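You operate a simulated robot arm through the tools that you are given. There is no shell and no other tool.

Carry out the task below with a simulated robot arm. There is one attempt and no reset: what you move stays moved.

JOB
Put things in order on the top of the white table. At the end: the blue pad stands where the green tube stood; the brown cardboard tube stands where the white small jar stood; the yellow pad stands on top of the white box (marked "GLOVES"); the green tube from the top of the white table stands where the brown cardboard tube stood; the white small jar from the top of the white table is on the silver tray; whatever was shut is shut again. Leave all else as you found it, and nothing knocked over.

It is judged by the outcome, as a careful person would: the job done as asked, and still so three seconds after it is handed in. It fails if anything else is knocked over, pushed out of place, dropped, spilled or broken.

ROBOT AND FRAMES
A 7-joint arm with a two-finger parallel gripper, fixed in place. Base frame: the origin is at the foot of the arm, x ahead of it, y to its left, z up; the work surface is at about z = 86. Lengths are in cm, angles in degrees, forces in N, time in s.
With the tool pointing down near the work surface it reaches from about 24 to 68 cm from the base axis. Its first joint turns from -66.0 to 66.0 degrees. Payload 2.4 kg.
Tool frame: the origin (TCP) lies between the finger pads and is the grasp point; the fingertips stand 3 cm ahead of it; z points along the fingers, y is the line along which they close. The gripper opens to 9.4 cm. The fingers are 2.8 cm wide and 1 cm thick; the gripper's body (5 by 9.6 cm) begins 5.5 cm behind the TCP.
Orientation is that of the tool frame in the base frame, as a unit quaternion [x, y, z, w]. With the fingers straight down and closing along the base's y, the tool's x points along the base's -x, its y along +y and its z along -z.

CONTROLS
- The arm moves only by the tool apply_moves. Its argument "moves" is a list of rows, each a list of 2 entries, a list of its own where there are three numbers: the shift along the tool's x, y, z in units of 500 mm (1.0 is 500 mm), then the turn, a rotation vector about the tool's x, y, z in units of 60 degrees (1.0 is 60 degrees). In form: [[[dx, dy, dz], [ax, ay, az]], ...]. A call has 1 to 20 rows; each row is the pose to reach, as a shift and turn from the pose commanded when the call began, along the tool's axes at that moment. "fingers" is the closure, from 0 (fully open) to 1 (shut), set as the call begins (left out, the last holds). A call with a number of a shift or a turn outside -1 to 1 is refused whole. Each row takes 0.2 s and may step no farther than 5 cm and 8.6 degrees from the row before; otherwise, or with a gripper value out of range, the whole call is refused. A pose out of reach is approached as far as the arm can. The call stops where the force on the tool passes 40 N (or 10 N more than at its start, if that is more) or the arm is blocked; 0.2 s more then pass. The fingers move at their own pace (about 15.3 cm/s each) and stop on an object; they squeeze with about 21 N. The grip force told is the motor's: it shows also when the fingers shut on nothing. Time passes only in rows, and 0.2 s behind the last, so rows that repeat a pose let the fingers close. It gives the time, the measured TCP pose, the force on the tool (base axes), the opening and the grip force at its end, in the units of the frame above (readings bear some noise), with the torque about the TCP (base axes, N m) and any sound that the robot's microphone picked up.
- Cameras (640 x 400 px; columns grow to the right, rows downward): "scene" is fixed at [3.82, 49.55, 141.6]; the picture's right is [-0.63, -0.78, 0.00], its down [-0.62, 0.50, -0.61] and it looks along [0.47, -0.38, -0.79] (base axes); focal length 286 px, centre (320, 200). "wrist" rides on the gripper at [7.6, 1.4, -10.3] in the tool frame; the picture's right is [-0.18, 0.98, 0.00], its down [-0.75, -0.14, -0.64] and it looks along [-0.63, -0.12, 0.77] (tool axes); focal length 243 px, centre (320, 200). There is no depth. A picture from a camera that has moved, and an enlarged one, comes with that camera's place and axes in the base frame and with its lens.
- capture(camera): a new picture of that camera. The clock stands still meanwhile.
- zoom(camera, box): a new picture of the part [left, top, right, bottom] of that camera's present view, enlarged. The clock stands still meanwhile.
- close_job(): hands the job in; it is judged then, once.

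Nothing tells you positions but the pictures and the camera data. Unless the task says otherwise, let go and move clear before handing in.

The tools are called after "Request:" by a JSON object that holds its "op" and its "data". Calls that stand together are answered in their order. apply_moves: Moves the arm, as the interface text tells. Its arguments: {"type":"object","properties":{"moves":{"type":"array"},"fingers":{"type":"number"}},"required":["moves"]} The other tools are called the same way: capture (camera) takes a picture; zoom (camera, box) takes an enlarged picture of a part of a camera's view; close_job () hands the job in.

At the start:

```text
time: 0.0
tcp_pos: [23.92, 20.8, 116.52]
tcp_rot: [0.0, 1.0, 0.0, 0.0]
force: [-0.2, -0.4, 0.3]
ft_torque: [-0.03, -0.04, -0.04]
finger_gap: 9.4
gripper_force: 0.0
```

scene: 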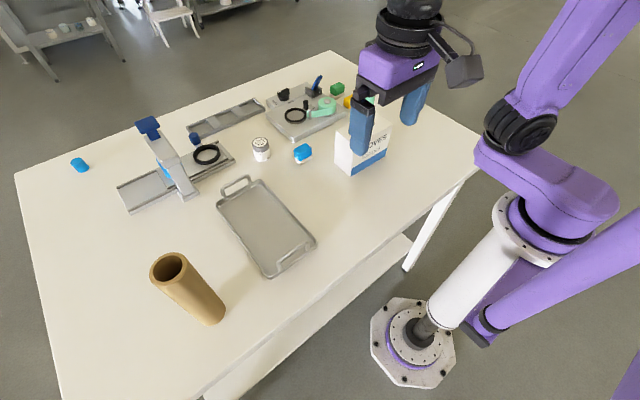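
wrist: 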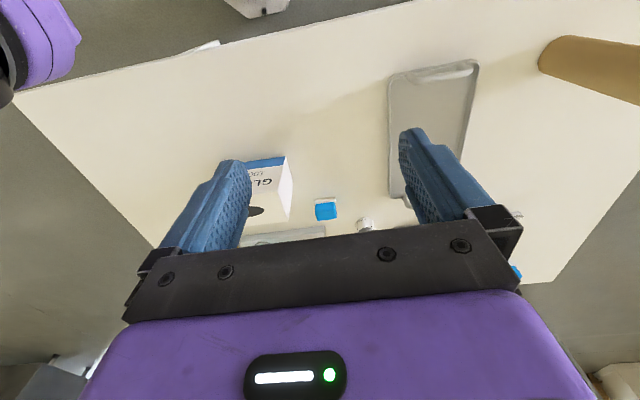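

I see a white table with a brown tube, a silver tray, a white jar, a blue pad, a glove box, and some holders at the back. I'll look closer at each region before moving anything.

Request:
{"op": "zoom", "data": {"camera": "scene", "box": [240, 70, 400, 170]}}

Request:
{"op": "zoom", "data": {"camera": "scene", "box": [60, 100, 260, 225]}}

Request:
{"op": "zoom", "data": {"camera": "scene", "box": [130, 170, 330, 340]}}

Request:
{"op": "zoom", "data": {"camera": "wrist", "box": [220, 130, 420, 255]}}

```text
4.00 times, centred on (320, 120) of scene
camera zoom: at [3.82, 49.55, 141.6], right [-0.63, -0.78, 0.0], down [-0.62, 0.5, -0.61], along [0.47, -0.38, -0.79], focal length 1145 px, centre (320, 520)
```

zoom: 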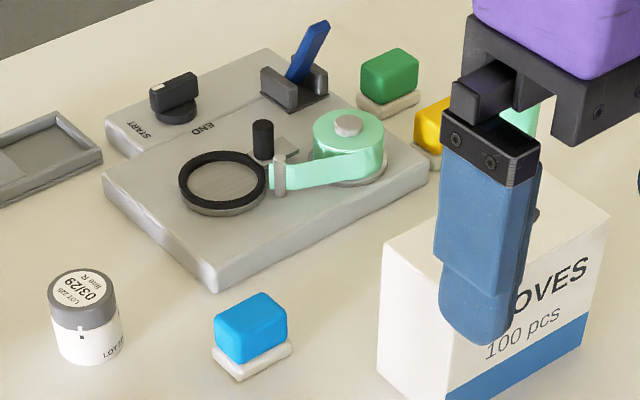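

```text
3.20 times, centred on (160, 162) of scene
camera zoom: at [3.82, 49.55, 141.6], right [-0.63, -0.78, 0.0], down [-0.62, 0.5, -0.61], along [0.47, -0.38, -0.79], focal length 916 px, centre (832, 320)
```

zoom: 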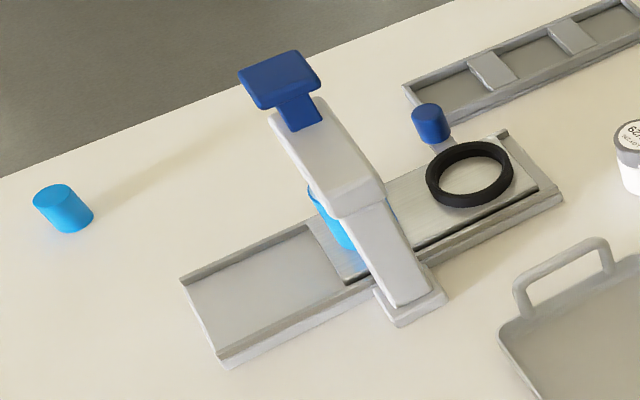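

```text
2.35 times, centred on (230, 255) of scene
camera zoom: at [3.82, 49.55, 141.6], right [-0.63, -0.78, 0.0], down [-0.62, 0.5, -0.61], along [0.47, -0.38, -0.79], focal length 674 px, centre (532, 71)
```

zoom: 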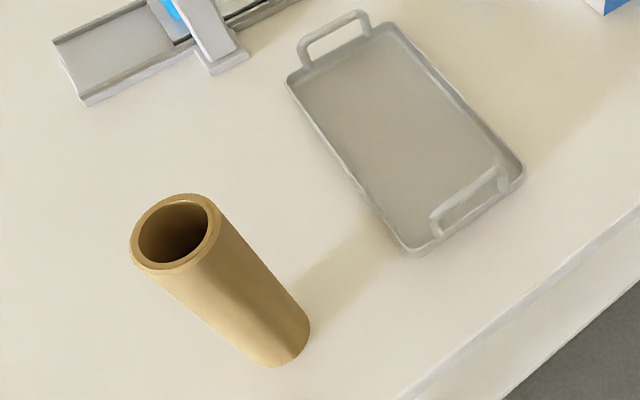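

```text
3.20 times, centred on (320, 192) of wrist
camera zoom: at [16.23, 22.24, 126.67], right [0.18, 0.98, 0.0], down [0.75, -0.14, 0.64], along [0.63, -0.12, -0.77], focal length 776 px, centre (320, 224)
```

zoom: 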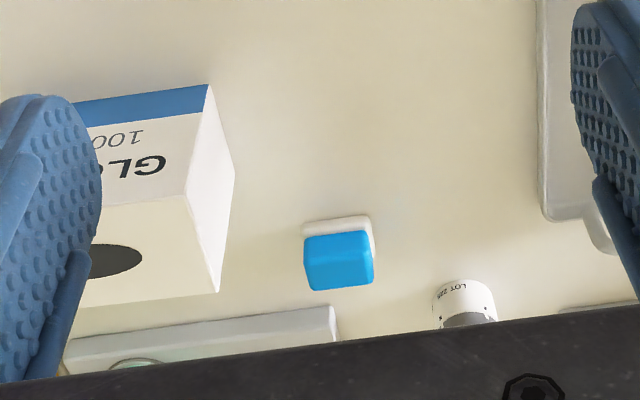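

I take the jar to be near (58, 26), the blue pad near (51, 18), and the brown tube near (29, 55). The area around the green tube is hidden by the gripper, so I'll move the arm aside at this height and look again.

Request:
{"op": "apply_moves", "data": {"moves": [[[0, -0.08, 0], [0, 0, 0]], [[0, -0.16, 0], [0, 0, 0]], [[0, -0.24, 0], [0, 0, 0]], [[0, -0.32, 0], [0, 0, 0]], [[0, -0.4, 0], [0, 0, 0]], [[0, -0.48, 0], [0, 0, 0]], [[0, -0.56, 0], [0, 0, 0]], [[0, -0.64, 0], [0, 0, 0]]], "fingers": 0}}

```text
time: 1.8
tcp_pos: [23.93, -11.15, 116.48]
tcp_rot: [0.0, 1.0, 0.001, 0.0]
force: [-0.3, -0.2, -0.6]
ft_torque: [0.02, 0.02, 0.0]
finger_gap: 9.4
gripper_force: 0.1
```

The arm is now at about (24, -11). I'll look again from both cameras.

Request:
{"op": "capture", "data": {"camera": "scene"}}

Request:
{"op": "capture", "data": {"camera": "wrist"}}

Request:
{"op": "zoom", "data": {"camera": "scene", "box": [240, 70, 400, 170]}}

Request:
{"op": "zoom", "data": {"camera": "scene", "box": [320, 70, 420, 180]}}

```text
taken
```

scene: 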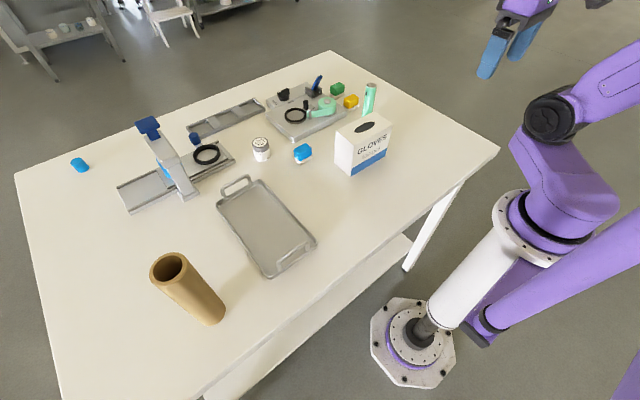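

```text
taken
camera wrist: at [16.25, -9.67, 126.61], right [0.18, 0.98, 0.0], down [0.75, -0.14, 0.64], along [0.63, -0.12, -0.77], focal length 243 px, centre (320, 200)
```

wrist: 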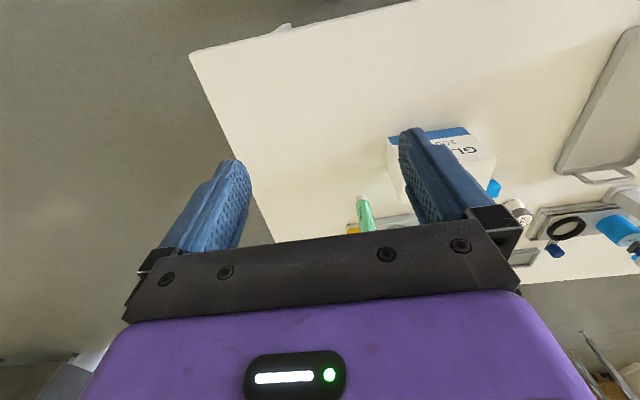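

```text
4.00 times, centred on (320, 120) of scene
camera zoom: at [3.82, 49.55, 141.6], right [-0.63, -0.78, 0.0], down [-0.62, 0.5, -0.61], along [0.47, -0.38, -0.79], focal length 1145 px, centre (320, 520)
```

zoom: 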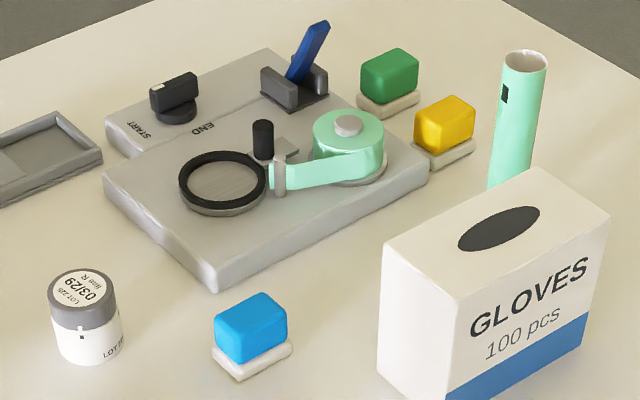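

```text
3.64 times, centred on (370, 125) of scene
camera zoom: at [3.82, 49.55, 141.6], right [-0.63, -0.78, 0.0], down [-0.62, 0.5, -0.61], along [0.47, -0.38, -0.79], focal length 1041 px, centre (138, 473)
```

zoom: 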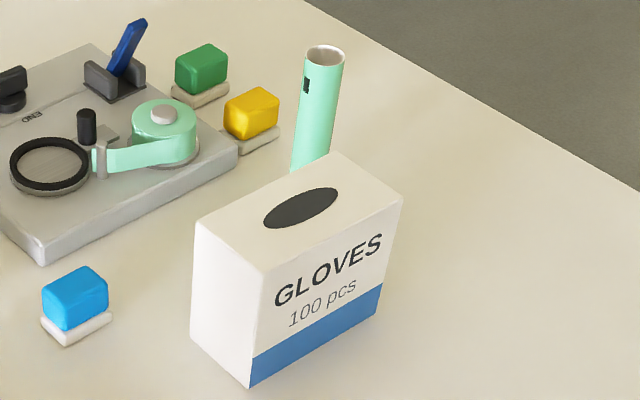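

With the arm clear I place things as follows:
- Jar: about (59, 25.3)
- Blue pad: about (51.4, 17)
- Yellow pad: about (60.7, -9.3)
- Mint-green tube: about (51.5, -7), behind the glove box
- Glove box: roughly x 37.5–44 and y -0.6–11.7, with its top near z 97.4

The jar goes first, so I'll fly over to it high up.

Request:
{"op": "apply_moves", "data": {"moves": [[[-0.053, 0.066, 0.008], [0, 0, 0]], [[-0.106, 0.133, 0.016], [0, 0, 0]], [[-0.159, 0.199, 0.025], [0, 0, 0]], [[-0.211, 0.265, 0.033], [0, 0, 0]], [[-0.264, 0.331, 0.041], [0, 0, 0]], [[-0.317, 0.398, 0.049], [0, 0, 0]], [[-0.37, 0.464, 0.057], [0, 0, 0]], [[-0.423, 0.53, 0.065], [0, 0, 0]], [[-0.476, 0.596, 0.074], [0, 0, 0]], [[-0.529, 0.663, 0.082], [0, 0, 0]], [[-0.581, 0.729, 0.09], [0, 0, 0]]], "fingers": 0.2}}

Request:
{"op": "capture", "data": {"camera": "wrist"}}

Request:
{"op": "capture", "data": {"camera": "scene"}}

```text
time: 4.2
tcp_pos: [52.91, 25.46, 112.01]
tcp_rot: [0.0, 1.0, 0.0, 0.0]
force: [-0.7, -0.2, 0.8]
ft_torque: [0.0, 0.0, -0.04]
finger_gap: 7.55
gripper_force: 0.0
```

```text
taken
camera wrist: at [45.3, 26.96, 122.16], right [0.18, 0.98, 0.0], down [0.75, -0.14, 0.64], along [0.63, -0.12, -0.77], focal length 243 px, centre (320, 200)
```

wrist: 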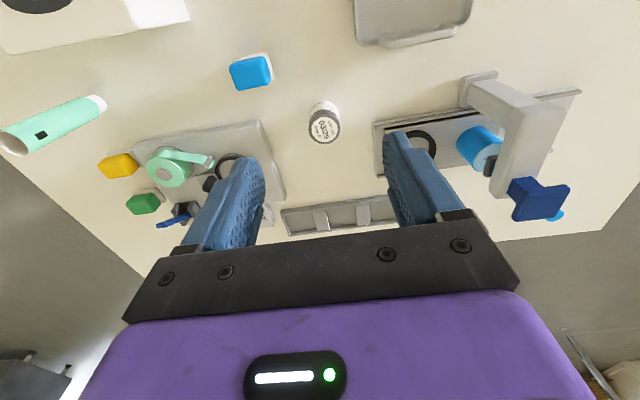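

```text
taken
```

scene: 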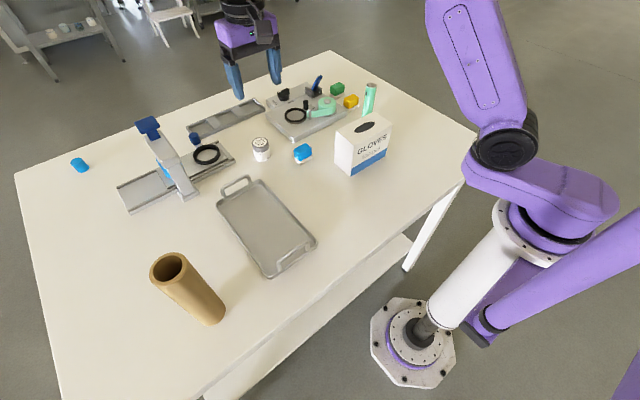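

The wrist view puts the jar at about (58.8, 25.2), which agrees with the scene camera. I'll move over it, come down partway and check that it sits between the fingers.

Request:
{"op": "apply_moves", "data": {"moves": [[[-0.06, -0.003, 0.03], [0, 0, 0]], [[-0.118, -0.005, 0.07], [0, 0, 0]], [[-0.118, -0.005, 0.14], [0, 0, 0]], [[-0.118, -0.005, 0.2], [0, 0, 0]], [[-0.118, -0.005, 0.26], [0, 0, 0]], [[-0.118, -0.005, 0.26], [0, 0, 0]]], "fingers": 0.2}}

Request:
{"op": "capture", "data": {"camera": "wrist"}}

Request:
{"op": "capture", "data": {"camera": "scene"}}

```text
time: 5.6
tcp_pos: [58.78, 25.0, 99.04]
tcp_rot: [0.0, 1.0, 0.0, 0.0]
force: [-0.8, 0.4, -0.4]
ft_torque: [0.02, 0.03, 0.0]
finger_gap: 7.5
gripper_force: 0.0
```

```text
taken
camera wrist: at [51.15, 26.5, 109.13], right [0.18, 0.98, 0.0], down [0.75, -0.14, 0.64], along [0.63, -0.12, -0.77], focal length 243 px, centre (320, 200)
```

wrist: 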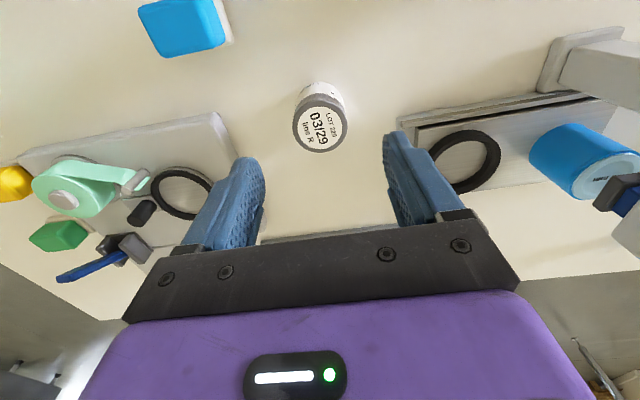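

```text
taken
```

scene: 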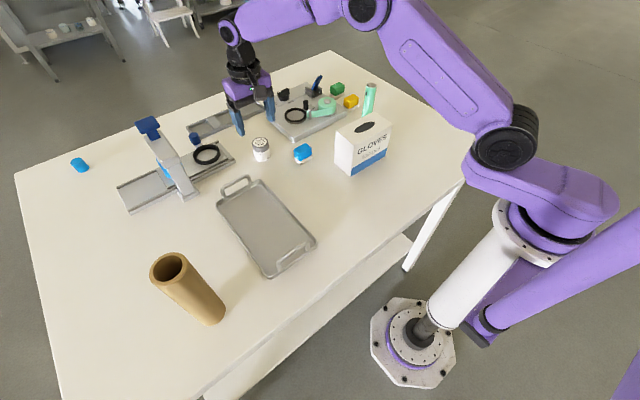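

The jar is centred between the fingers. I'll descend to just above the table and close.

Request:
{"op": "apply_moves", "data": {"moves": [[[0, 0.004, 0.05], [0, 0, 0]], [[0, 0.004, 0.1], [0, 0, 0]], [[0, 0.004, 0.14], [0, 0, 0]], [[0, 0.004, 0.17], [0, 0, 0]], [[0, 0.004, 0.183], [0, 0, 0]], [[0, 0.004, 0.183], [0, 0, 0]]]}}

Request:
{"op": "capture", "data": {"camera": "wrist"}}

```text
time: 7.0
tcp_pos: [58.73, 25.23, 89.77]
tcp_rot: [-0.001, 1.0, 0.0, 0.0]
force: [-0.4, -0.5, 0.0]
ft_torque: [0.01, 0.0, 0.03]
finger_gap: 7.55
gripper_force: 0.1
```

```text
taken
camera wrist: at [51.17, 26.74, 99.91], right [0.18, 0.98, 0.0], down [0.75, -0.14, 0.64], along [0.63, -0.12, -0.77], focal length 243 px, centre (320, 200)
```

wrist: 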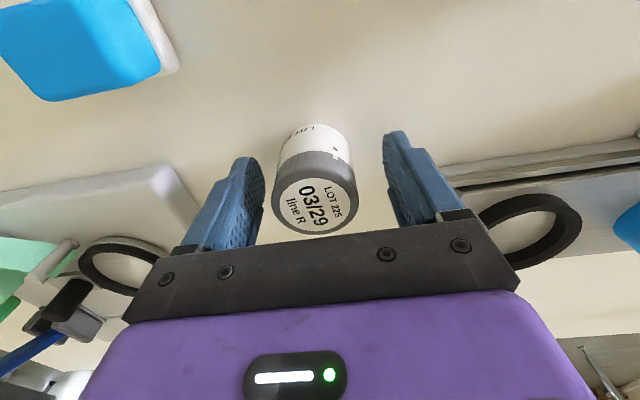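

The jar is well between the fingers, so I'll close on it.

Request:
{"op": "apply_moves", "data": {"moves": [[[0, 0, 0], [0, 0, 0]], [[0, 0, 0], [0, 0, 0]], [[0, 0, 0], [0, 0, 0]], [[0, 0, 0], [0, 0, 0]]], "fingers": 1}}

```text
time: 8.0
tcp_pos: [58.68, 25.29, 89.69]
tcp_rot: [0.001, 1.0, 0.0, -0.001]
force: [0.7, 0.3, 0.0]
ft_torque: [0.0, 0.02, -0.03]
finger_gap: 4.42
gripper_force: 20.8
```

I'm holding the jar (gap 4.4), and its place is recorded as (58.75, 25.27). Next I'll lift it and carry it over the tray centre, about (39, 37.3).

Request:
{"op": "apply_moves", "data": {"moves": [[[0, 0, -0.03], [0, 0, 0]], [[0, 0, -0.09], [0, 0, 0]], [[0, 0, -0.16], [0, 0, 0]], [[0, 0, -0.23], [0, 0, 0]], [[0.03, 0.02, -0.266], [0, 0, 0]], [[0.09, 0.055, -0.266], [0, 0, 0]], [[0.155, 0.095, -0.266], [0, 0, 0]], [[0.22, 0.135, -0.266], [0, 0, 0]], [[0.285, 0.175, -0.266], [0, 0, 0]], [[0.35, 0.215, -0.266], [0, 0, 0]], [[0.394, 0.24, -0.266], [0, 0, 0]], [[0.394, 0.24, -0.266], [0, 0, 0]]]}}

Request:
{"op": "capture", "data": {"camera": "wrist"}}

Request:
{"op": "capture", "data": {"camera": "scene"}}

```text
time: 10.6
tcp_pos: [38.99, 37.19, 103.08]
tcp_rot: [0.001, 1.0, 0.0, 0.0]
force: [0.5, -0.2, -0.6]
ft_torque: [0.0, 0.03, 0.02]
finger_gap: 4.37
gripper_force: 21.3
```

```text
taken
camera wrist: at [31.44, 38.59, 113.25], right [0.18, 0.98, 0.0], down [0.75, -0.14, 0.64], along [0.63, -0.12, -0.77], focal length 243 px, centre (320, 200)
```

wrist: 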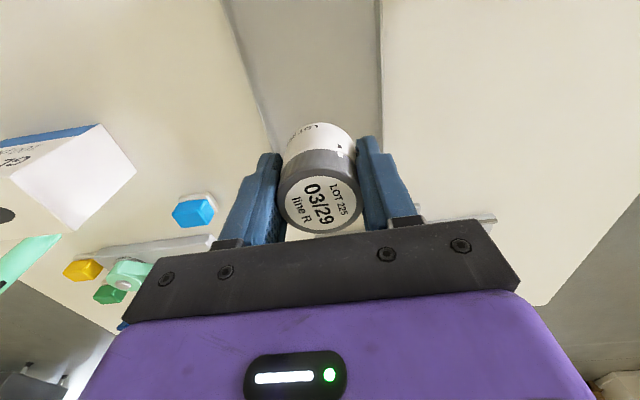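

```text
taken
```

scene: 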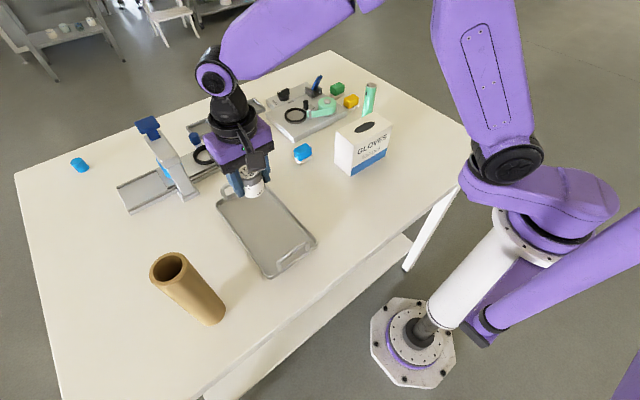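

I'm over the tray centre with the jar upright. I'll lower it until it is close to the tray floor.

Request:
{"op": "apply_moves", "data": {"moves": [[[0, 0, 0.06], [0, 0, 0]], [[0, 0, 0.12], [0, 0, 0]], [[0, 0, 0.17], [0, 0, 0]], [[0, 0, 0.21], [0, 0, 0]], [[0, 0, 0.235], [0, 0, 0]], [[0, 0, 0.242], [0, 0, 0]], [[0, 0, 0.242], [0, 0, 0]]]}}

Request:
{"op": "zoom", "data": {"camera": "scene", "box": [190, 140, 310, 240]}}

```text
time: 12.2
tcp_pos: [39.13, 37.31, 90.95]
tcp_rot: [0.0, 1.0, 0.0, 0.0]
force: [-0.4, -0.2, -0.5]
ft_torque: [-0.01, 0.0, -0.05]
finger_gap: 4.4
gripper_force: 21.2
```

```text
4.00 times, centred on (250, 190) of scene
camera zoom: at [3.82, 49.55, 141.6], right [-0.63, -0.78, 0.0], down [-0.62, 0.5, -0.61], along [0.47, -0.38, -0.79], focal length 1145 px, centre (600, 240)
```

zoom: 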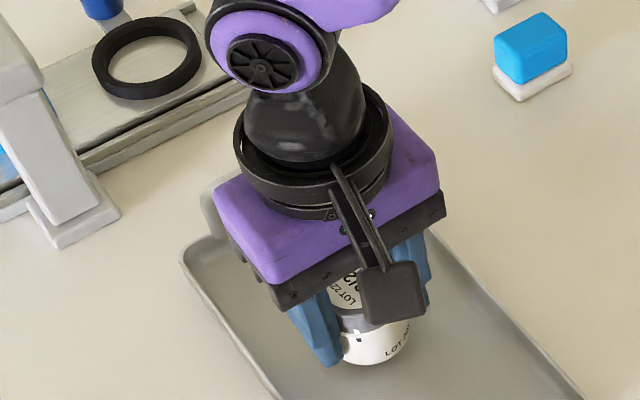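

There's no contact yet. I'll lower in small steps and watch the force.

Request:
{"op": "apply_moves", "data": {"moves": [[[0, 0, 0.004], [0, 0, 0]], [[0, 0, 0.008], [0, 0, 0]], [[0, 0, 0.008], [0, 0, 0]]]}}

```text
time: 13.0
tcp_pos: [39.24, 37.08, 90.63]
tcp_rot: [0.0, 1.0, 0.0, -0.001]
force: [1.0, 0.2, 0.3]
ft_torque: [-0.01, -0.03, -0.01]
finger_gap: 4.38
gripper_force: 21.4
```

Request:
{"op": "apply_moves", "data": {"moves": [[[0, 0, 0.003], [0, 0, 0]], [[0, 0, 0.006], [0, 0, 0]], [[0, 0, 0.006], [0, 0, 0]]]}}

```text
time: 13.8
tcp_pos: [38.93, 37.2, 90.32]
tcp_rot: [-0.002, 1.0, 0.0, -0.001]
force: [-0.8, -0.5, -0.7]
ft_torque: [0.0, 0.01, 0.02]
finger_gap: 4.4
gripper_force: 21.0
```

Still free, with the jar bottom at roughly z 86.6. I'll keep lowering gently.

Request:
{"op": "apply_moves", "data": {"moves": [[[0, 0, 0.003], [0, 0, 0]], [[0, 0, 0.005], [0, 0, 0]], [[0, 0, 0.005], [0, 0, 0]]]}}

```text
time: 14.6
tcp_pos: [39.1, 37.12, 90.0]
tcp_rot: [0.0, 1.0, 0.001, 0.0]
force: [-3.0, -1.5, 12.2]
ft_torque: [-0.09, 0.19, 0.05]
finger_gap: 4.38
gripper_force: 21.3
```

The jar is on the tray floor, with about 12 N upward. I'll ease off slightly, open partway and check before rising.

Request:
{"op": "apply_moves", "data": {"moves": [[[0, 0, -0.002], [0, 0, 0]], [[0, 0, -0.002], [0, 0, 0]]]}}

Request:
{"op": "apply_moves", "data": {"moves": [[[0, 0, 0], [0, 0, 0]], [[0, 0, 0], [0, 0, 0]], [[0, 0, 0], [0, 0, 0]]], "fingers": 0.3}}

Request:
{"op": "capture", "data": {"camera": "wrist"}}

```text
time: 15.2
tcp_pos: [39.15, 37.19, 90.17]
tcp_rot: [0.0, 1.0, 0.0, -0.001]
force: [0.1, 0.9, 1.8]
ft_torque: [0.02, 0.0, -0.01]
finger_gap: 4.39
gripper_force: 21.3
```

```text
time: 16.0
tcp_pos: [39.05, 37.22, 90.12]
tcp_rot: [0.001, 1.0, -0.001, 0.0]
force: [0.4, 0.0, 0.1]
ft_torque: [0.03, -0.01, -0.01]
finger_gap: 6.58
gripper_force: 0.1
```

```text
taken
camera wrist: at [31.46, 38.6, 100.34], right [0.18, 0.98, 0.0], down [0.75, -0.14, 0.64], along [0.63, -0.12, -0.77], focal length 243 px, centre (320, 200)
```

wrist: 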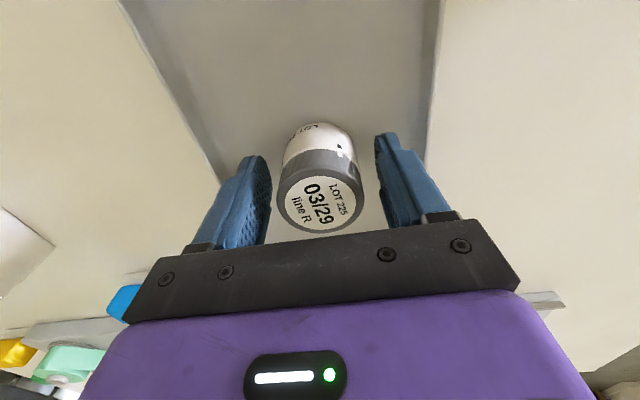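

The jar stands on the tray, released. I'll rise straight up and then move across for a clear look at the brown tube.

Request:
{"op": "apply_moves", "data": {"moves": [[[0, 0, -0.04], [0, 0, 0]], [[0, 0, -0.12], [0, 0, 0]], [[0, 0, -0.2], [0, 0, 0]], [[0, 0, -0.28], [0, 0, 0]], [[0, 0, -0.36], [0, 0, 0]], [[0, 0, -0.44], [0, 0, 0]], [[0, 0, -0.52], [0, 0, 0]], [[0, 0, -0.56], [0, 0, 0]], [[0.06, 0.043, -0.56], [0, 0, 0]], [[0.12, 0.086, -0.56], [0, 0, 0]], [[0.18, 0.129, -0.56], [0, 0, 0]], [[0.24, 0.172, -0.56], [0, 0, 0]], [[0.3, 0.216, -0.56], [0, 0, 0]], [[0.3, 0.216, -0.56], [0, 0, 0]]]}}

Request:
{"op": "capture", "data": {"camera": "wrist"}}

Request:
{"op": "capture", "data": {"camera": "scene"}}

```text
time: 19.0
tcp_pos: [24.11, 48.04, 118.3]
tcp_rot: [0.0, 1.0, 0.0, 0.0]
force: [0.4, -0.2, 0.2]
ft_torque: [0.01, 0.0, 0.01]
finger_gap: 6.58
gripper_force: 0.0
```

```text
taken
camera wrist: at [16.5, 49.4, 128.5], right [0.18, 0.98, 0.0], down [0.75, -0.14, 0.64], along [0.63, -0.12, -0.77], focal length 243 px, centre (320, 200)
```

wrist: 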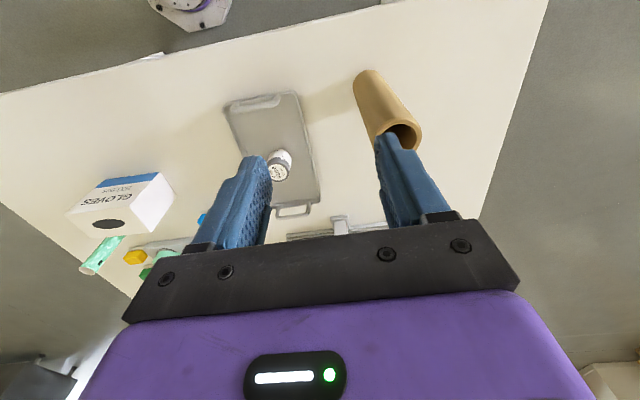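

```text
taken
```

scene: 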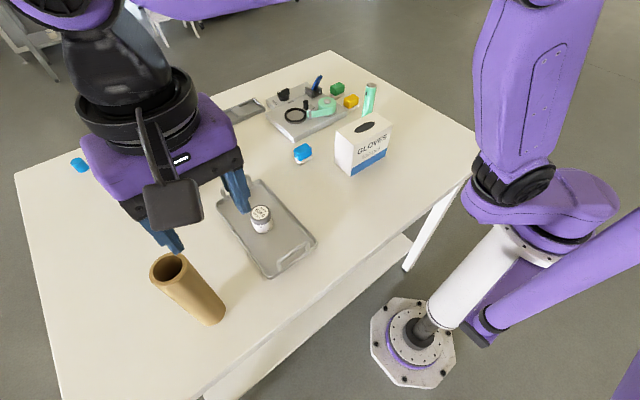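

I'll zoom in on the brown tube to refine its position.

Request:
{"op": "zoom", "data": {"camera": "wrist", "box": [330, 50, 450, 160]}}

Request:
{"op": "zoom", "data": {"camera": "scene", "box": [130, 240, 250, 340]}}

```text
3.64 times, centred on (390, 105) of wrist
camera zoom: at [16.5, 49.4, 128.5], right [0.18, 0.98, 0.0], down [0.75, -0.14, 0.64], along [0.63, -0.12, -0.77], focal length 882 px, centre (66, 546)
```

zoom: 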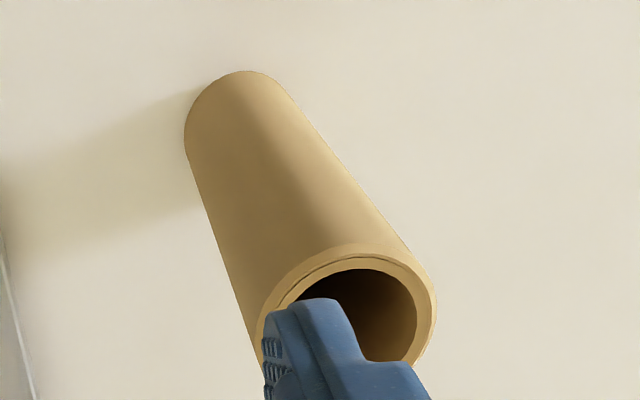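

```text
4.00 times, centred on (190, 290) of scene
camera zoom: at [3.82, 49.55, 141.6], right [-0.63, -0.78, 0.0], down [-0.62, 0.5, -0.61], along [0.47, -0.38, -0.79], focal length 1145 px, centre (840, -160)
```

zoom: 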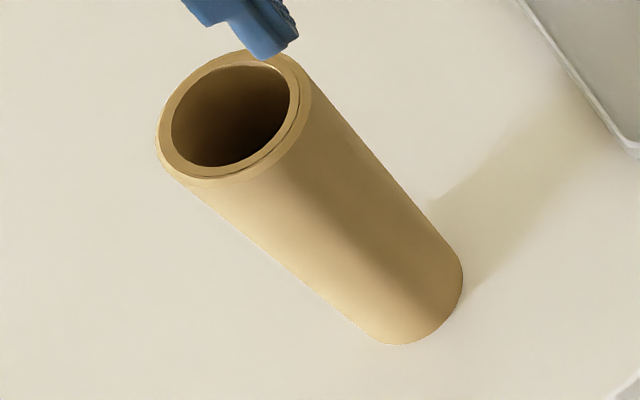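

I place the brown tube's centre at about (29.2, 55.2), 5.2 cm across with its top near z 105. I'll go above it fully open and check the alignment.

Request:
{"op": "apply_moves", "data": {"moves": [[[-0.034, 0.048, 0.0], [0, 0, 0]], [[-0.068, 0.095, 0.0], [0, 0, 0]], [[-0.102, 0.143, 0.0], [0, 0, 0]], [[-0.102, 0.143, 0.06], [0, 0, 0]], [[-0.102, 0.143, 0.106], [0, 0, 0]], [[-0.102, 0.143, 0.106], [0, 0, 0]]], "fingers": 0}}

Request:
{"op": "capture", "data": {"camera": "wrist"}}

Request:
{"op": "capture", "data": {"camera": "scene"}}

```text
time: 20.4
tcp_pos: [29.26, 55.15, 112.99]
tcp_rot: [-0.001, 1.0, 0.0, 0.0]
force: [-0.7, 0.7, -0.6]
ft_torque: [0.01, 0.0, 0.02]
finger_gap: 9.39
gripper_force: 0.1
```

```text
taken
camera wrist: at [21.69, 56.6, 123.13], right [0.18, 0.98, 0.0], down [0.75, -0.14, 0.64], along [0.63, -0.12, -0.77], focal length 243 px, centre (320, 200)
```

wrist: 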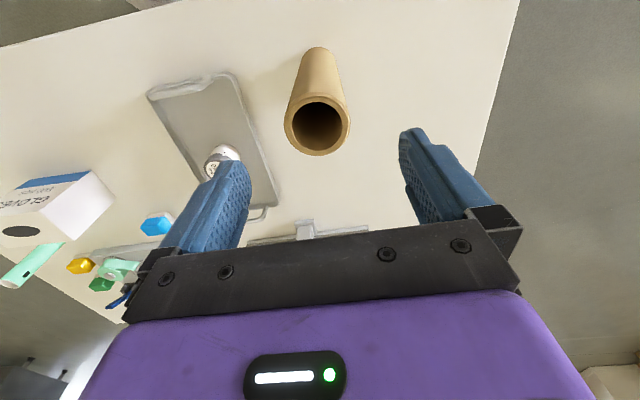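

```text
taken
```

scene: 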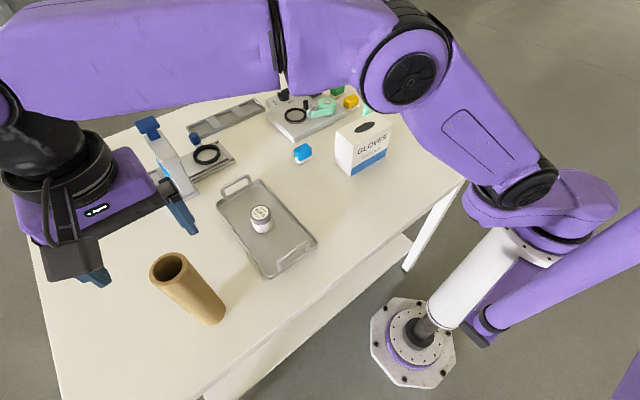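

The tube top is centred under the gripper at about (29.2, 55.1). I'll descend to grasp near its upper part.

Request:
{"op": "apply_moves", "data": {"moves": [[[0, 0, 0.05], [0, 0, 0]], [[0, 0, 0.1], [0, 0, 0]], [[0, 0, 0.15], [0, 0, 0]], [[0, 0, 0.19], [0, 0, 0]], [[0, 0, 0.22], [0, 0, 0]], [[0, 0, 0.235], [0, 0, 0]], [[0, 0, 0.235], [0, 0, 0]]]}}

Request:
{"op": "capture", "data": {"camera": "wrist"}}

Request:
{"op": "zoom", "data": {"camera": "scene", "box": [80, 200, 270, 340]}}

```text
time: 22.0
tcp_pos: [29.12, 55.12, 101.26]
tcp_rot: [-0.001, 1.0, 0.0, 0.0]
force: [-0.4, -0.2, 0.0]
ft_torque: [0.03, 0.01, -0.01]
finger_gap: 9.39
gripper_force: 0.2
```

```text
taken
camera wrist: at [21.54, 56.52, 111.31], right [0.18, 0.98, 0.0], down [0.75, -0.14, 0.64], along [0.63, -0.12, -0.77], focal length 243 px, centre (320, 200)
```

wrist: 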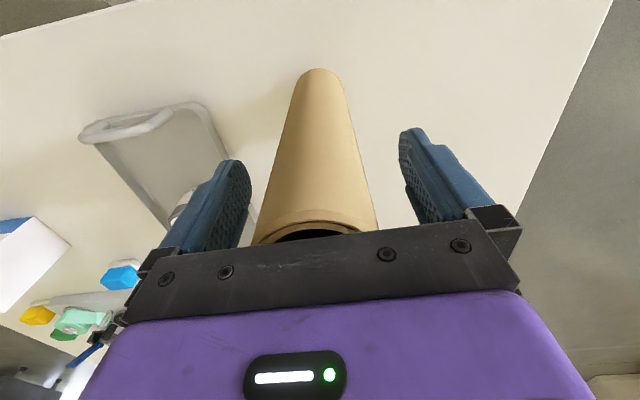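

```text
2.86 times, centred on (175, 270) of scene
camera zoom: at [3.82, 49.55, 141.6], right [-0.63, -0.78, 0.0], down [-0.62, 0.5, -0.61], along [0.47, -0.38, -0.79], focal length 818 px, centre (734, 0)
```

zoom: 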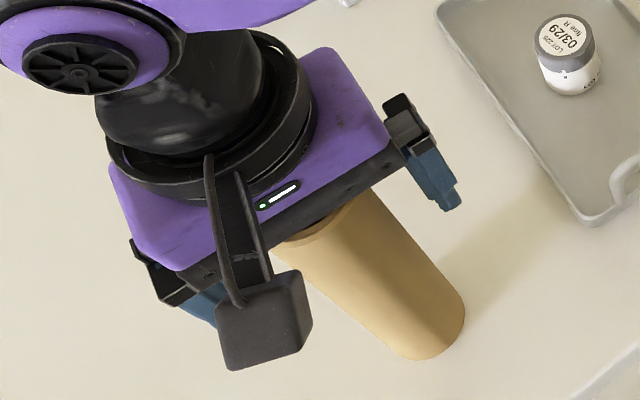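

The tube is between the fingers with no contact, so I'll close on it.

Request:
{"op": "apply_moves", "data": {"moves": [[[0, 0, 0], [0, 0, 0]], [[0, 0, 0], [0, 0, 0]], [[0, 0, 0], [0, 0, 0]], [[0, 0, 0], [0, 0, 0]]], "fingers": 1}}

Request:
{"op": "capture", "data": {"camera": "wrist"}}

```text
time: 23.0
tcp_pos: [29.14, 55.06, 101.11]
tcp_rot: [0.0, 1.0, 0.0, 0.001]
force: [-0.2, -0.6, -0.5]
ft_torque: [0.03, 0.01, 0.01]
finger_gap: 4.92
gripper_force: 21.4
```

```text
taken
camera wrist: at [21.54, 56.51, 111.33], right [0.18, 0.98, 0.0], down [0.75, -0.14, 0.64], along [0.63, -0.12, -0.77], focal length 243 px, centre (320, 200)
```

wrist: 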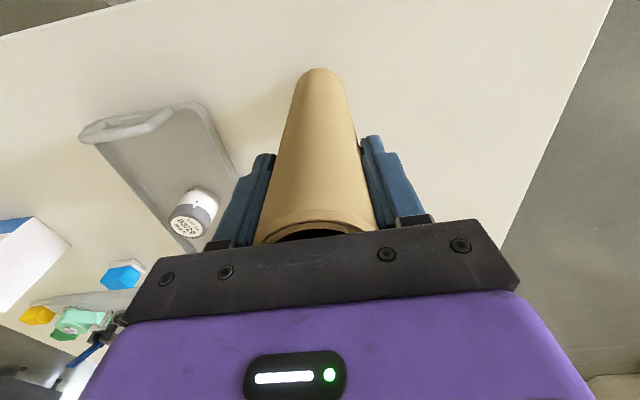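

The brown tube is gripped (gap 4.9), standing at about (29.2, 55.1). I'll lift it 12 cm and carry it over the tray to the jar's old spot.

Request:
{"op": "apply_moves", "data": {"moves": [[[0, 0, -0.02], [0, 0, 0]], [[0, 0, -0.07], [0, 0, 0]], [[0, 0, -0.13], [0, 0, 0]], [[0, 0, -0.19], [0, 0, 0]], [[-0.015, -0.015, -0.24], [0, 0, 0]], [[-0.06, -0.061, -0.24], [0, 0, 0]], [[-0.11, -0.111, -0.24], [0, 0, 0]], [[-0.16, -0.162, -0.24], [0, 0, 0]], [[-0.21, -0.212, -0.24], [0, 0, 0]], [[-0.26, -0.263, -0.24], [0, 0, 0]], [[-0.31, -0.313, -0.24], [0, 0, 0]], [[-0.36, -0.364, -0.24], [0, 0, 0]], [[-0.41, -0.414, -0.24], [0, 0, 0]], [[-0.46, -0.465, -0.24], [0, 0, 0]], [[-0.51, -0.515, -0.24], [0, 0, 0]], [[-0.555, -0.561, -0.24], [0, 0, 0]], [[-0.58, -0.586, -0.24], [0, 0, 0]], [[-0.591, -0.597, -0.24], [0, 0, 0]], [[-0.591, -0.597, -0.24], [0, 0, 0]]]}}

Request:
{"op": "capture", "data": {"camera": "wrist"}}

Request:
{"op": "capture", "data": {"camera": "scene"}}

```text
time: 27.0
tcp_pos: [58.71, 25.27, 113.3]
tcp_rot: [0.0, 1.0, 0.0, 0.0]
force: [0.3, 0.0, -0.8]
ft_torque: [-0.01, -0.02, 0.03]
finger_gap: 4.89
gripper_force: 21.2
```

```text
taken
camera wrist: at [51.17, 26.63, 123.33], right [0.18, 0.98, 0.0], down [0.75, -0.14, 0.64], along [0.63, -0.12, -0.77], focal length 243 px, centre (320, 200)
```

wrist: 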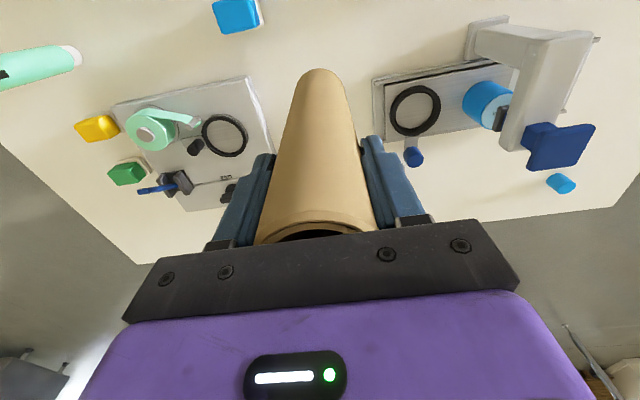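

```text
taken
```

scene: 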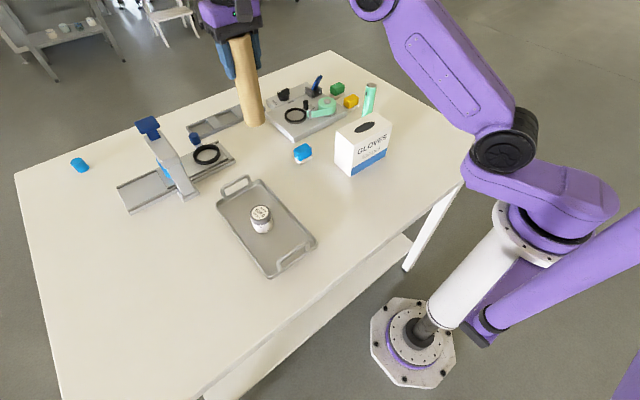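

The tube is over the jar's old spot and clear of both fixtures. I'll lower it close to the table, then ease it down by force.

Request:
{"op": "apply_moves", "data": {"moves": [[[0, 0, 0.05], [0, 0, 0]], [[0, 0, 0.1], [0, 0, 0]], [[0, 0, 0.15], [0, 0, 0]], [[0, 0, 0.19], [0, 0, 0]], [[0, 0, 0.22], [0, 0, 0]], [[0, 0, 0.235], [0, 0, 0]], [[0, 0, 0.235], [0, 0, 0]]]}}

Request:
{"op": "zoom", "data": {"camera": "scene", "box": [190, 60, 350, 170]}}

```text
time: 28.6
tcp_pos: [58.72, 25.31, 101.44]
tcp_rot: [0.0, 1.0, 0.001, 0.0]
force: [-0.7, -0.9, -0.3]
ft_torque: [0.02, 0.04, 0.02]
finger_gap: 4.93
gripper_force: 21.2
```

```text
3.64 times, centred on (270, 115) of scene
camera zoom: at [3.82, 49.55, 141.6], right [-0.63, -0.78, 0.0], down [-0.62, 0.5, -0.61], along [0.47, -0.38, -0.79], focal length 1041 px, centre (502, 509)
```

zoom: 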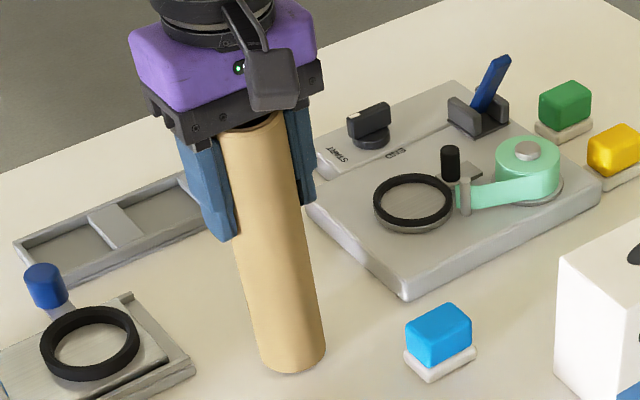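

Request:
{"op": "apply_moves", "data": {"moves": [[[0, 0, 0.003], [0, 0, 0]], [[0, 0, 0.005], [0, 0, 0]], [[0, 0, 0.005], [0, 0, 0]]]}}

```text
time: 29.4
tcp_pos: [58.62, 25.19, 101.16]
tcp_rot: [0.001, 1.0, 0.0, 0.0]
force: [-0.2, -0.3, 0.7]
ft_torque: [0.08, 0.08, 0.03]
finger_gap: 4.93
gripper_force: 21.0
```

The tube bottom should be just touching the table now. I'll take one more small step to confirm contact.

Request:
{"op": "apply_moves", "data": {"moves": [[[0, 0, 0.002], [0, 0, 0]], [[0, 0, 0.003], [0, 0, 0]], [[0, 0, 0.003], [0, 0, 0]]]}}

```text
time: 30.2
tcp_pos: [58.75, 25.27, 101.24]
tcp_rot: [0.0, 1.0, 0.0, 0.0]
force: [-5.2, -1.3, 15.2]
ft_torque: [-0.36, 0.56, -0.07]
finger_gap: 4.89
gripper_force: 20.4
```

It is in contact, with about 15 N. I'll ease off a little, then open and check.

Request:
{"op": "apply_moves", "data": {"moves": [[[0, 0, -0.002], [0, 0, 0]], [[0, 0, -0.002], [0, 0, 0]]]}}

Request:
{"op": "apply_moves", "data": {"moves": [[[0, 0, 0], [0, 0, 0]], [[0, 0, 0], [0, 0, 0]], [[0, 0, 0], [0, 0, 0]], [[0, 0, 0], [0, 0, 0]]], "fingers": 0.15}}

Request:
{"op": "capture", "data": {"camera": "wrist"}}

Request:
{"op": "zoom", "data": {"camera": "scene", "box": [190, 60, 350, 170]}}

```text
time: 30.8
tcp_pos: [58.85, 25.29, 101.27]
tcp_rot: [0.0, 1.0, 0.0, 0.001]
force: [-2.3, -2.5, 11.9]
ft_torque: [-0.29, 0.22, -0.06]
finger_gap: 4.92
gripper_force: 20.7
```

```text
time: 31.8
tcp_pos: [58.79, 25.33, 101.07]
tcp_rot: [0.0, 1.0, 0.0, 0.001]
force: [-0.4, -0.5, -0.2]
ft_torque: [-0.01, -0.03, -0.02]
finger_gap: 7.98
gripper_force: 0.0
```

```text
taken
camera wrist: at [51.14, 26.8, 111.25], right [0.18, 0.98, 0.0], down [0.75, -0.14, 0.64], along [0.63, -0.12, -0.77], focal length 243 px, centre (320, 200)
```

wrist: 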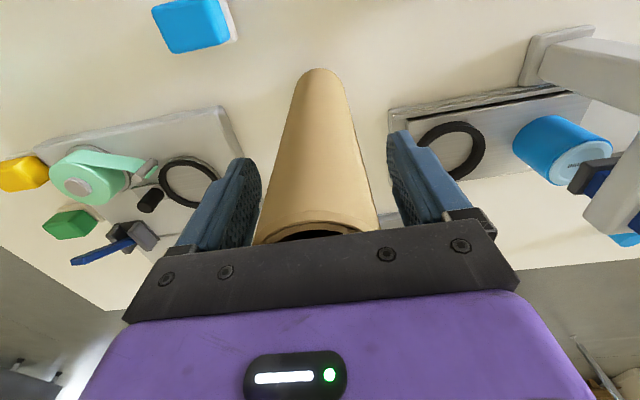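

```text
3.64 times, centred on (270, 115) of scene
camera zoom: at [3.82, 49.55, 141.6], right [-0.63, -0.78, 0.0], down [-0.62, 0.5, -0.61], along [0.47, -0.38, -0.79], focal length 1041 px, centre (502, 509)
```

zoom: 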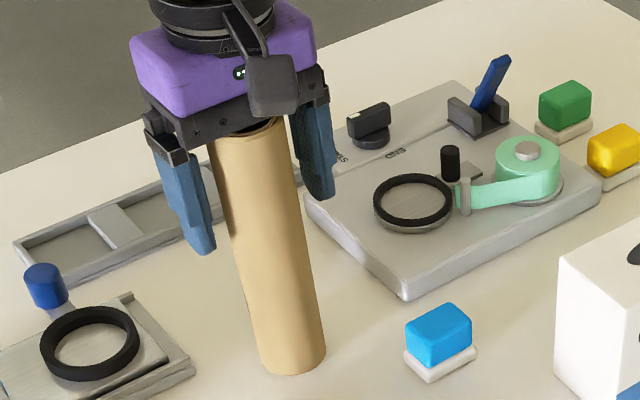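

The tube stands on its own at the jar's old place. I'll rise clear and move over towards the green tube.

Request:
{"op": "apply_moves", "data": {"moves": [[[0, 0, -0.03], [0, 0, 0]], [[0, 0, -0.09], [0, 0, 0]], [[0, 0, -0.16], [0, 0, 0]], [[0, 0, -0.24], [0, 0, 0]], [[0, 0, -0.25], [0, 0, 0]], [[0.02, -0.06, -0.25], [0, 0, 0]], [[0.045, -0.14, -0.25], [0, 0, 0]], [[0.07, -0.22, -0.25], [0, 0, 0]], [[0.1, -0.3, -0.25], [0, 0, 0]], [[0.13, -0.38, -0.25], [0, 0, 0]], [[0.155, -0.46, -0.25], [0, 0, 0]], [[0.18, -0.54, -0.25], [0, 0, 0]], [[0.2, -0.61, -0.25], [0, 0, 0]], [[0.216, -0.644, -0.25], [0, 0, 0]], [[0.216, -0.644, -0.25], [0, 0, 0]]]}}

Request:
{"op": "capture", "data": {"camera": "wrist"}}

Request:
{"op": "capture", "data": {"camera": "scene"}}

```text
time: 35.0
tcp_pos: [48.13, -6.88, 113.77]
tcp_rot: [-0.001, 1.0, 0.0, 0.0]
force: [1.3, 0.4, -0.4]
ft_torque: [0.0, 0.0, -0.02]
finger_gap: 7.97
gripper_force: 0.1
```

```text
taken
camera wrist: at [40.46, -5.49, 123.88], right [0.18, 0.98, 0.0], down [0.75, -0.14, 0.64], along [0.63, -0.12, -0.77], focal length 243 px, centre (320, 200)
```

wrist: 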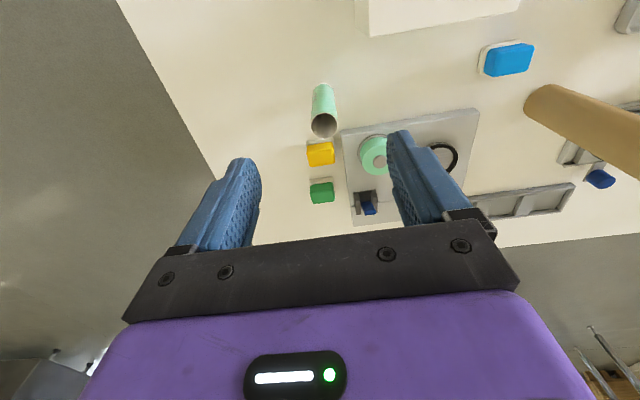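

```text
taken
```

scene: 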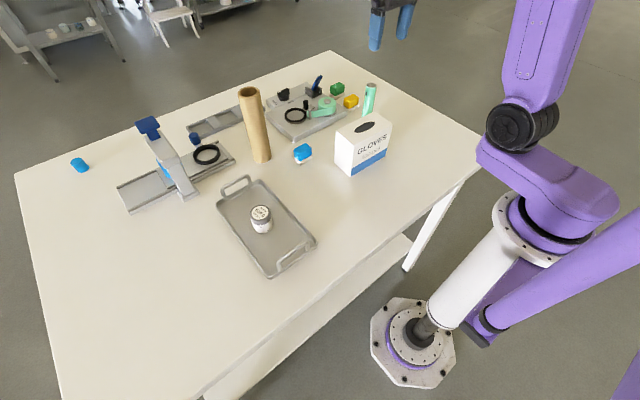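

Request:
{"op": "zoom", "data": {"camera": "wrist", "box": [270, 60, 430, 220]}}

Request:
{"op": "zoom", "data": {"camera": "scene", "box": [320, 70, 420, 180]}}

```text
2.50 times, centred on (350, 140) of wrist
camera zoom: at [40.46, -5.49, 123.88], right [0.18, 0.98, 0.0], down [0.75, -0.14, 0.64], along [0.63, -0.12, -0.77], focal length 606 px, centre (245, 350)
```

zoom: 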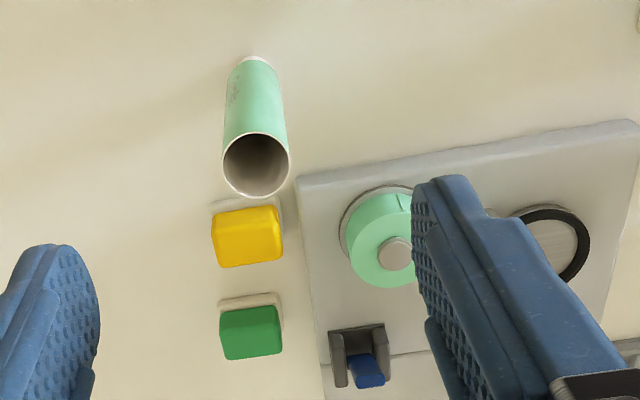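

```text
3.64 times, centred on (370, 125) of scene
camera zoom: at [3.82, 49.54, 141.6], right [-0.63, -0.78, 0.0], down [-0.62, 0.5, -0.61], along [0.47, -0.38, -0.79], focal length 1041 px, centre (138, 473)
```

zoom: 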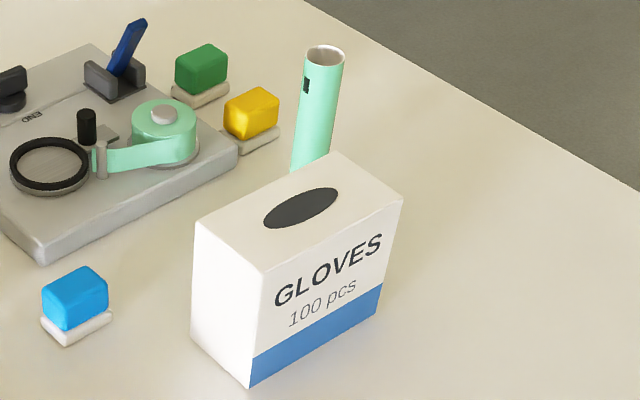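

The green tube is at about (51.25, -6.9), 2.9 cm across with its top near z 99. I'll move over it and stop just above to check.

Request:
{"op": "apply_moves", "data": {"moves": [[[-0.031, 0, 0.02], [0, 0, 0]], [[-0.062, 0, 0.07], [0, 0, 0]], [[-0.062, 0, 0.13], [0, 0, 0]], [[-0.062, 0, 0.19], [0, 0, 0]], [[-0.062, 0, 0.2], [0, 0, 0]], [[-0.062, 0, 0.2], [0, 0, 0]]]}}

Request:
{"op": "capture", "data": {"camera": "wrist"}}

```text
time: 36.4
tcp_pos: [51.04, -6.92, 103.57]
tcp_rot: [-0.001, 1.0, 0.0, 0.0]
force: [-0.5, 0.3, -0.3]
ft_torque: [0.03, 0.0, 0.01]
finger_gap: 7.99
gripper_force: 0.0
```

```text
taken
camera wrist: at [43.39, -5.48, 113.72], right [0.18, 0.98, 0.0], down [0.75, -0.14, 0.64], along [0.63, -0.12, -0.77], focal length 243 px, centre (320, 200)
```

wrist: 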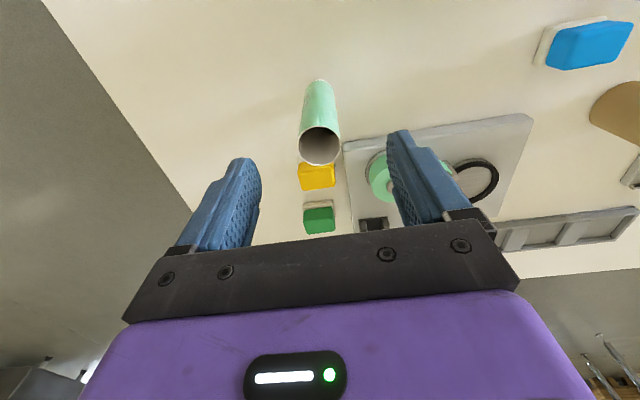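

It's aligned, so I'll descend around the tube.

Request:
{"op": "apply_moves", "data": {"moves": [[[-0.003, 0, 0.05], [0, 0, 0]], [[-0.003, 0, 0.1], [0, 0, 0]], [[-0.003, 0, 0.14], [0, 0, 0]], [[-0.003, 0, 0.165], [0, 0, 0]], [[-0.003, 0, 0.175], [0, 0, 0]], [[-0.003, 0, 0.175], [0, 0, 0]]]}}

Request:
{"op": "capture", "data": {"camera": "wrist"}}

```text
time: 37.8
tcp_pos: [51.26, -6.86, 94.76]
tcp_rot: [-0.001, 1.0, 0.0, 0.0]
force: [-0.2, 0.0, -0.5]
ft_torque: [-0.01, -0.01, -0.02]
finger_gap: 7.99
gripper_force: 0.0
```

```text
taken
camera wrist: at [43.7, -5.49, 104.92], right [0.18, 0.98, 0.0], down [0.75, -0.14, 0.64], along [0.63, -0.12, -0.77], focal length 243 px, centre (320, 200)
```

wrist: 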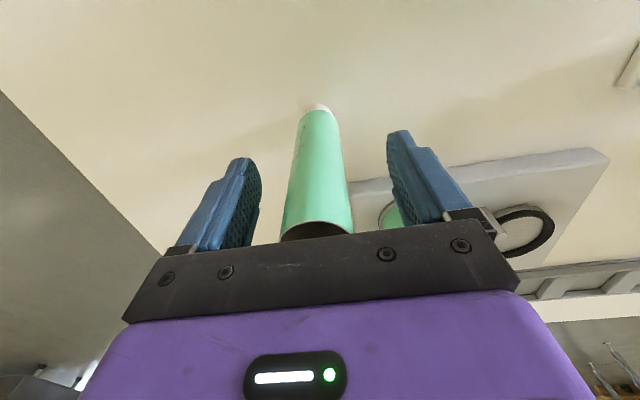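

The tube is centred, so I'll close on it.

Request:
{"op": "apply_moves", "data": {"moves": [[[0, 0, 0], [0, 0, 0]], [[0, 0, 0], [0, 0, 0]], [[0, 0, 0], [0, 0, 0]], [[0, 0, 0], [0, 0, 0]]], "fingers": 1}}

Request:
{"op": "capture", "data": {"camera": "wrist"}}

```text
time: 38.8
tcp_pos: [51.32, -6.85, 94.78]
tcp_rot: [0.001, 1.0, -0.001, 0.0]
force: [0.5, -0.1, 0.4]
ft_torque: [0.0, -0.01, 0.0]
finger_gap: 2.92
gripper_force: 20.9
```

```text
taken
camera wrist: at [43.7, -5.5, 104.93], right [0.18, 0.98, 0.0], down [0.75, -0.14, 0.64], along [0.63, -0.12, -0.77], focal length 243 px, centre (320, 200)
```

wrist: 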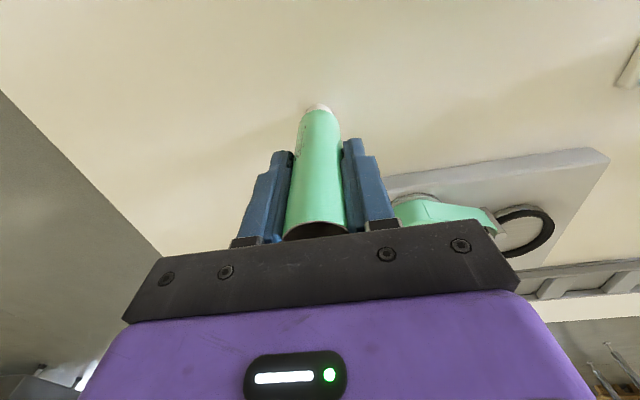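

The green tube is gripped (gap 2.9), and its place is recorded as (51.3, -6.87). I'll lift it and carry it towards the brown tube's old spot at about (29.2, 55.1), in two legs.

Request:
{"op": "apply_moves", "data": {"moves": [[[0, 0, -0.03], [0, 0, 0]], [[0, 0, -0.09], [0, 0, 0]], [[0, 0, -0.16], [0, 0, 0]], [[0, 0, -0.23], [0, 0, 0]], [[0, 0, -0.3], [0, 0, 0]], [[0, 0, -0.35], [0, 0, 0]], [[0.01, 0.03, -0.36], [0, 0, 0]], [[0.035, 0.1, -0.36], [0, 0, 0]], [[0.065, 0.18, -0.36], [0, 0, 0]], [[0.093, 0.26, -0.36], [0, 0, 0]], [[0.121, 0.34, -0.36], [0, 0, 0]], [[0.15, 0.42, -0.36], [0, 0, 0]], [[0.178, 0.5, -0.36], [0, 0, 0]], [[0.206, 0.58, -0.36], [0, 0, 0]], [[0.221, 0.62, -0.36], [0, 0, 0]]]}}

Request:
{"op": "capture", "data": {"camera": "scene"}}

```text
time: 42.0
tcp_pos: [40.56, 24.23, 112.88]
tcp_rot: [0.0, 1.0, 0.0, 0.0]
force: [-0.3, 0.3, -0.7]
ft_torque: [-0.06, 0.0, -0.02]
finger_gap: 2.88
gripper_force: 20.9
```

```text
taken
```

scene: 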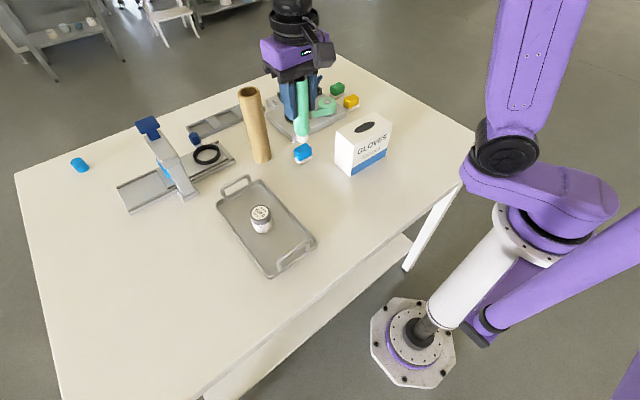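

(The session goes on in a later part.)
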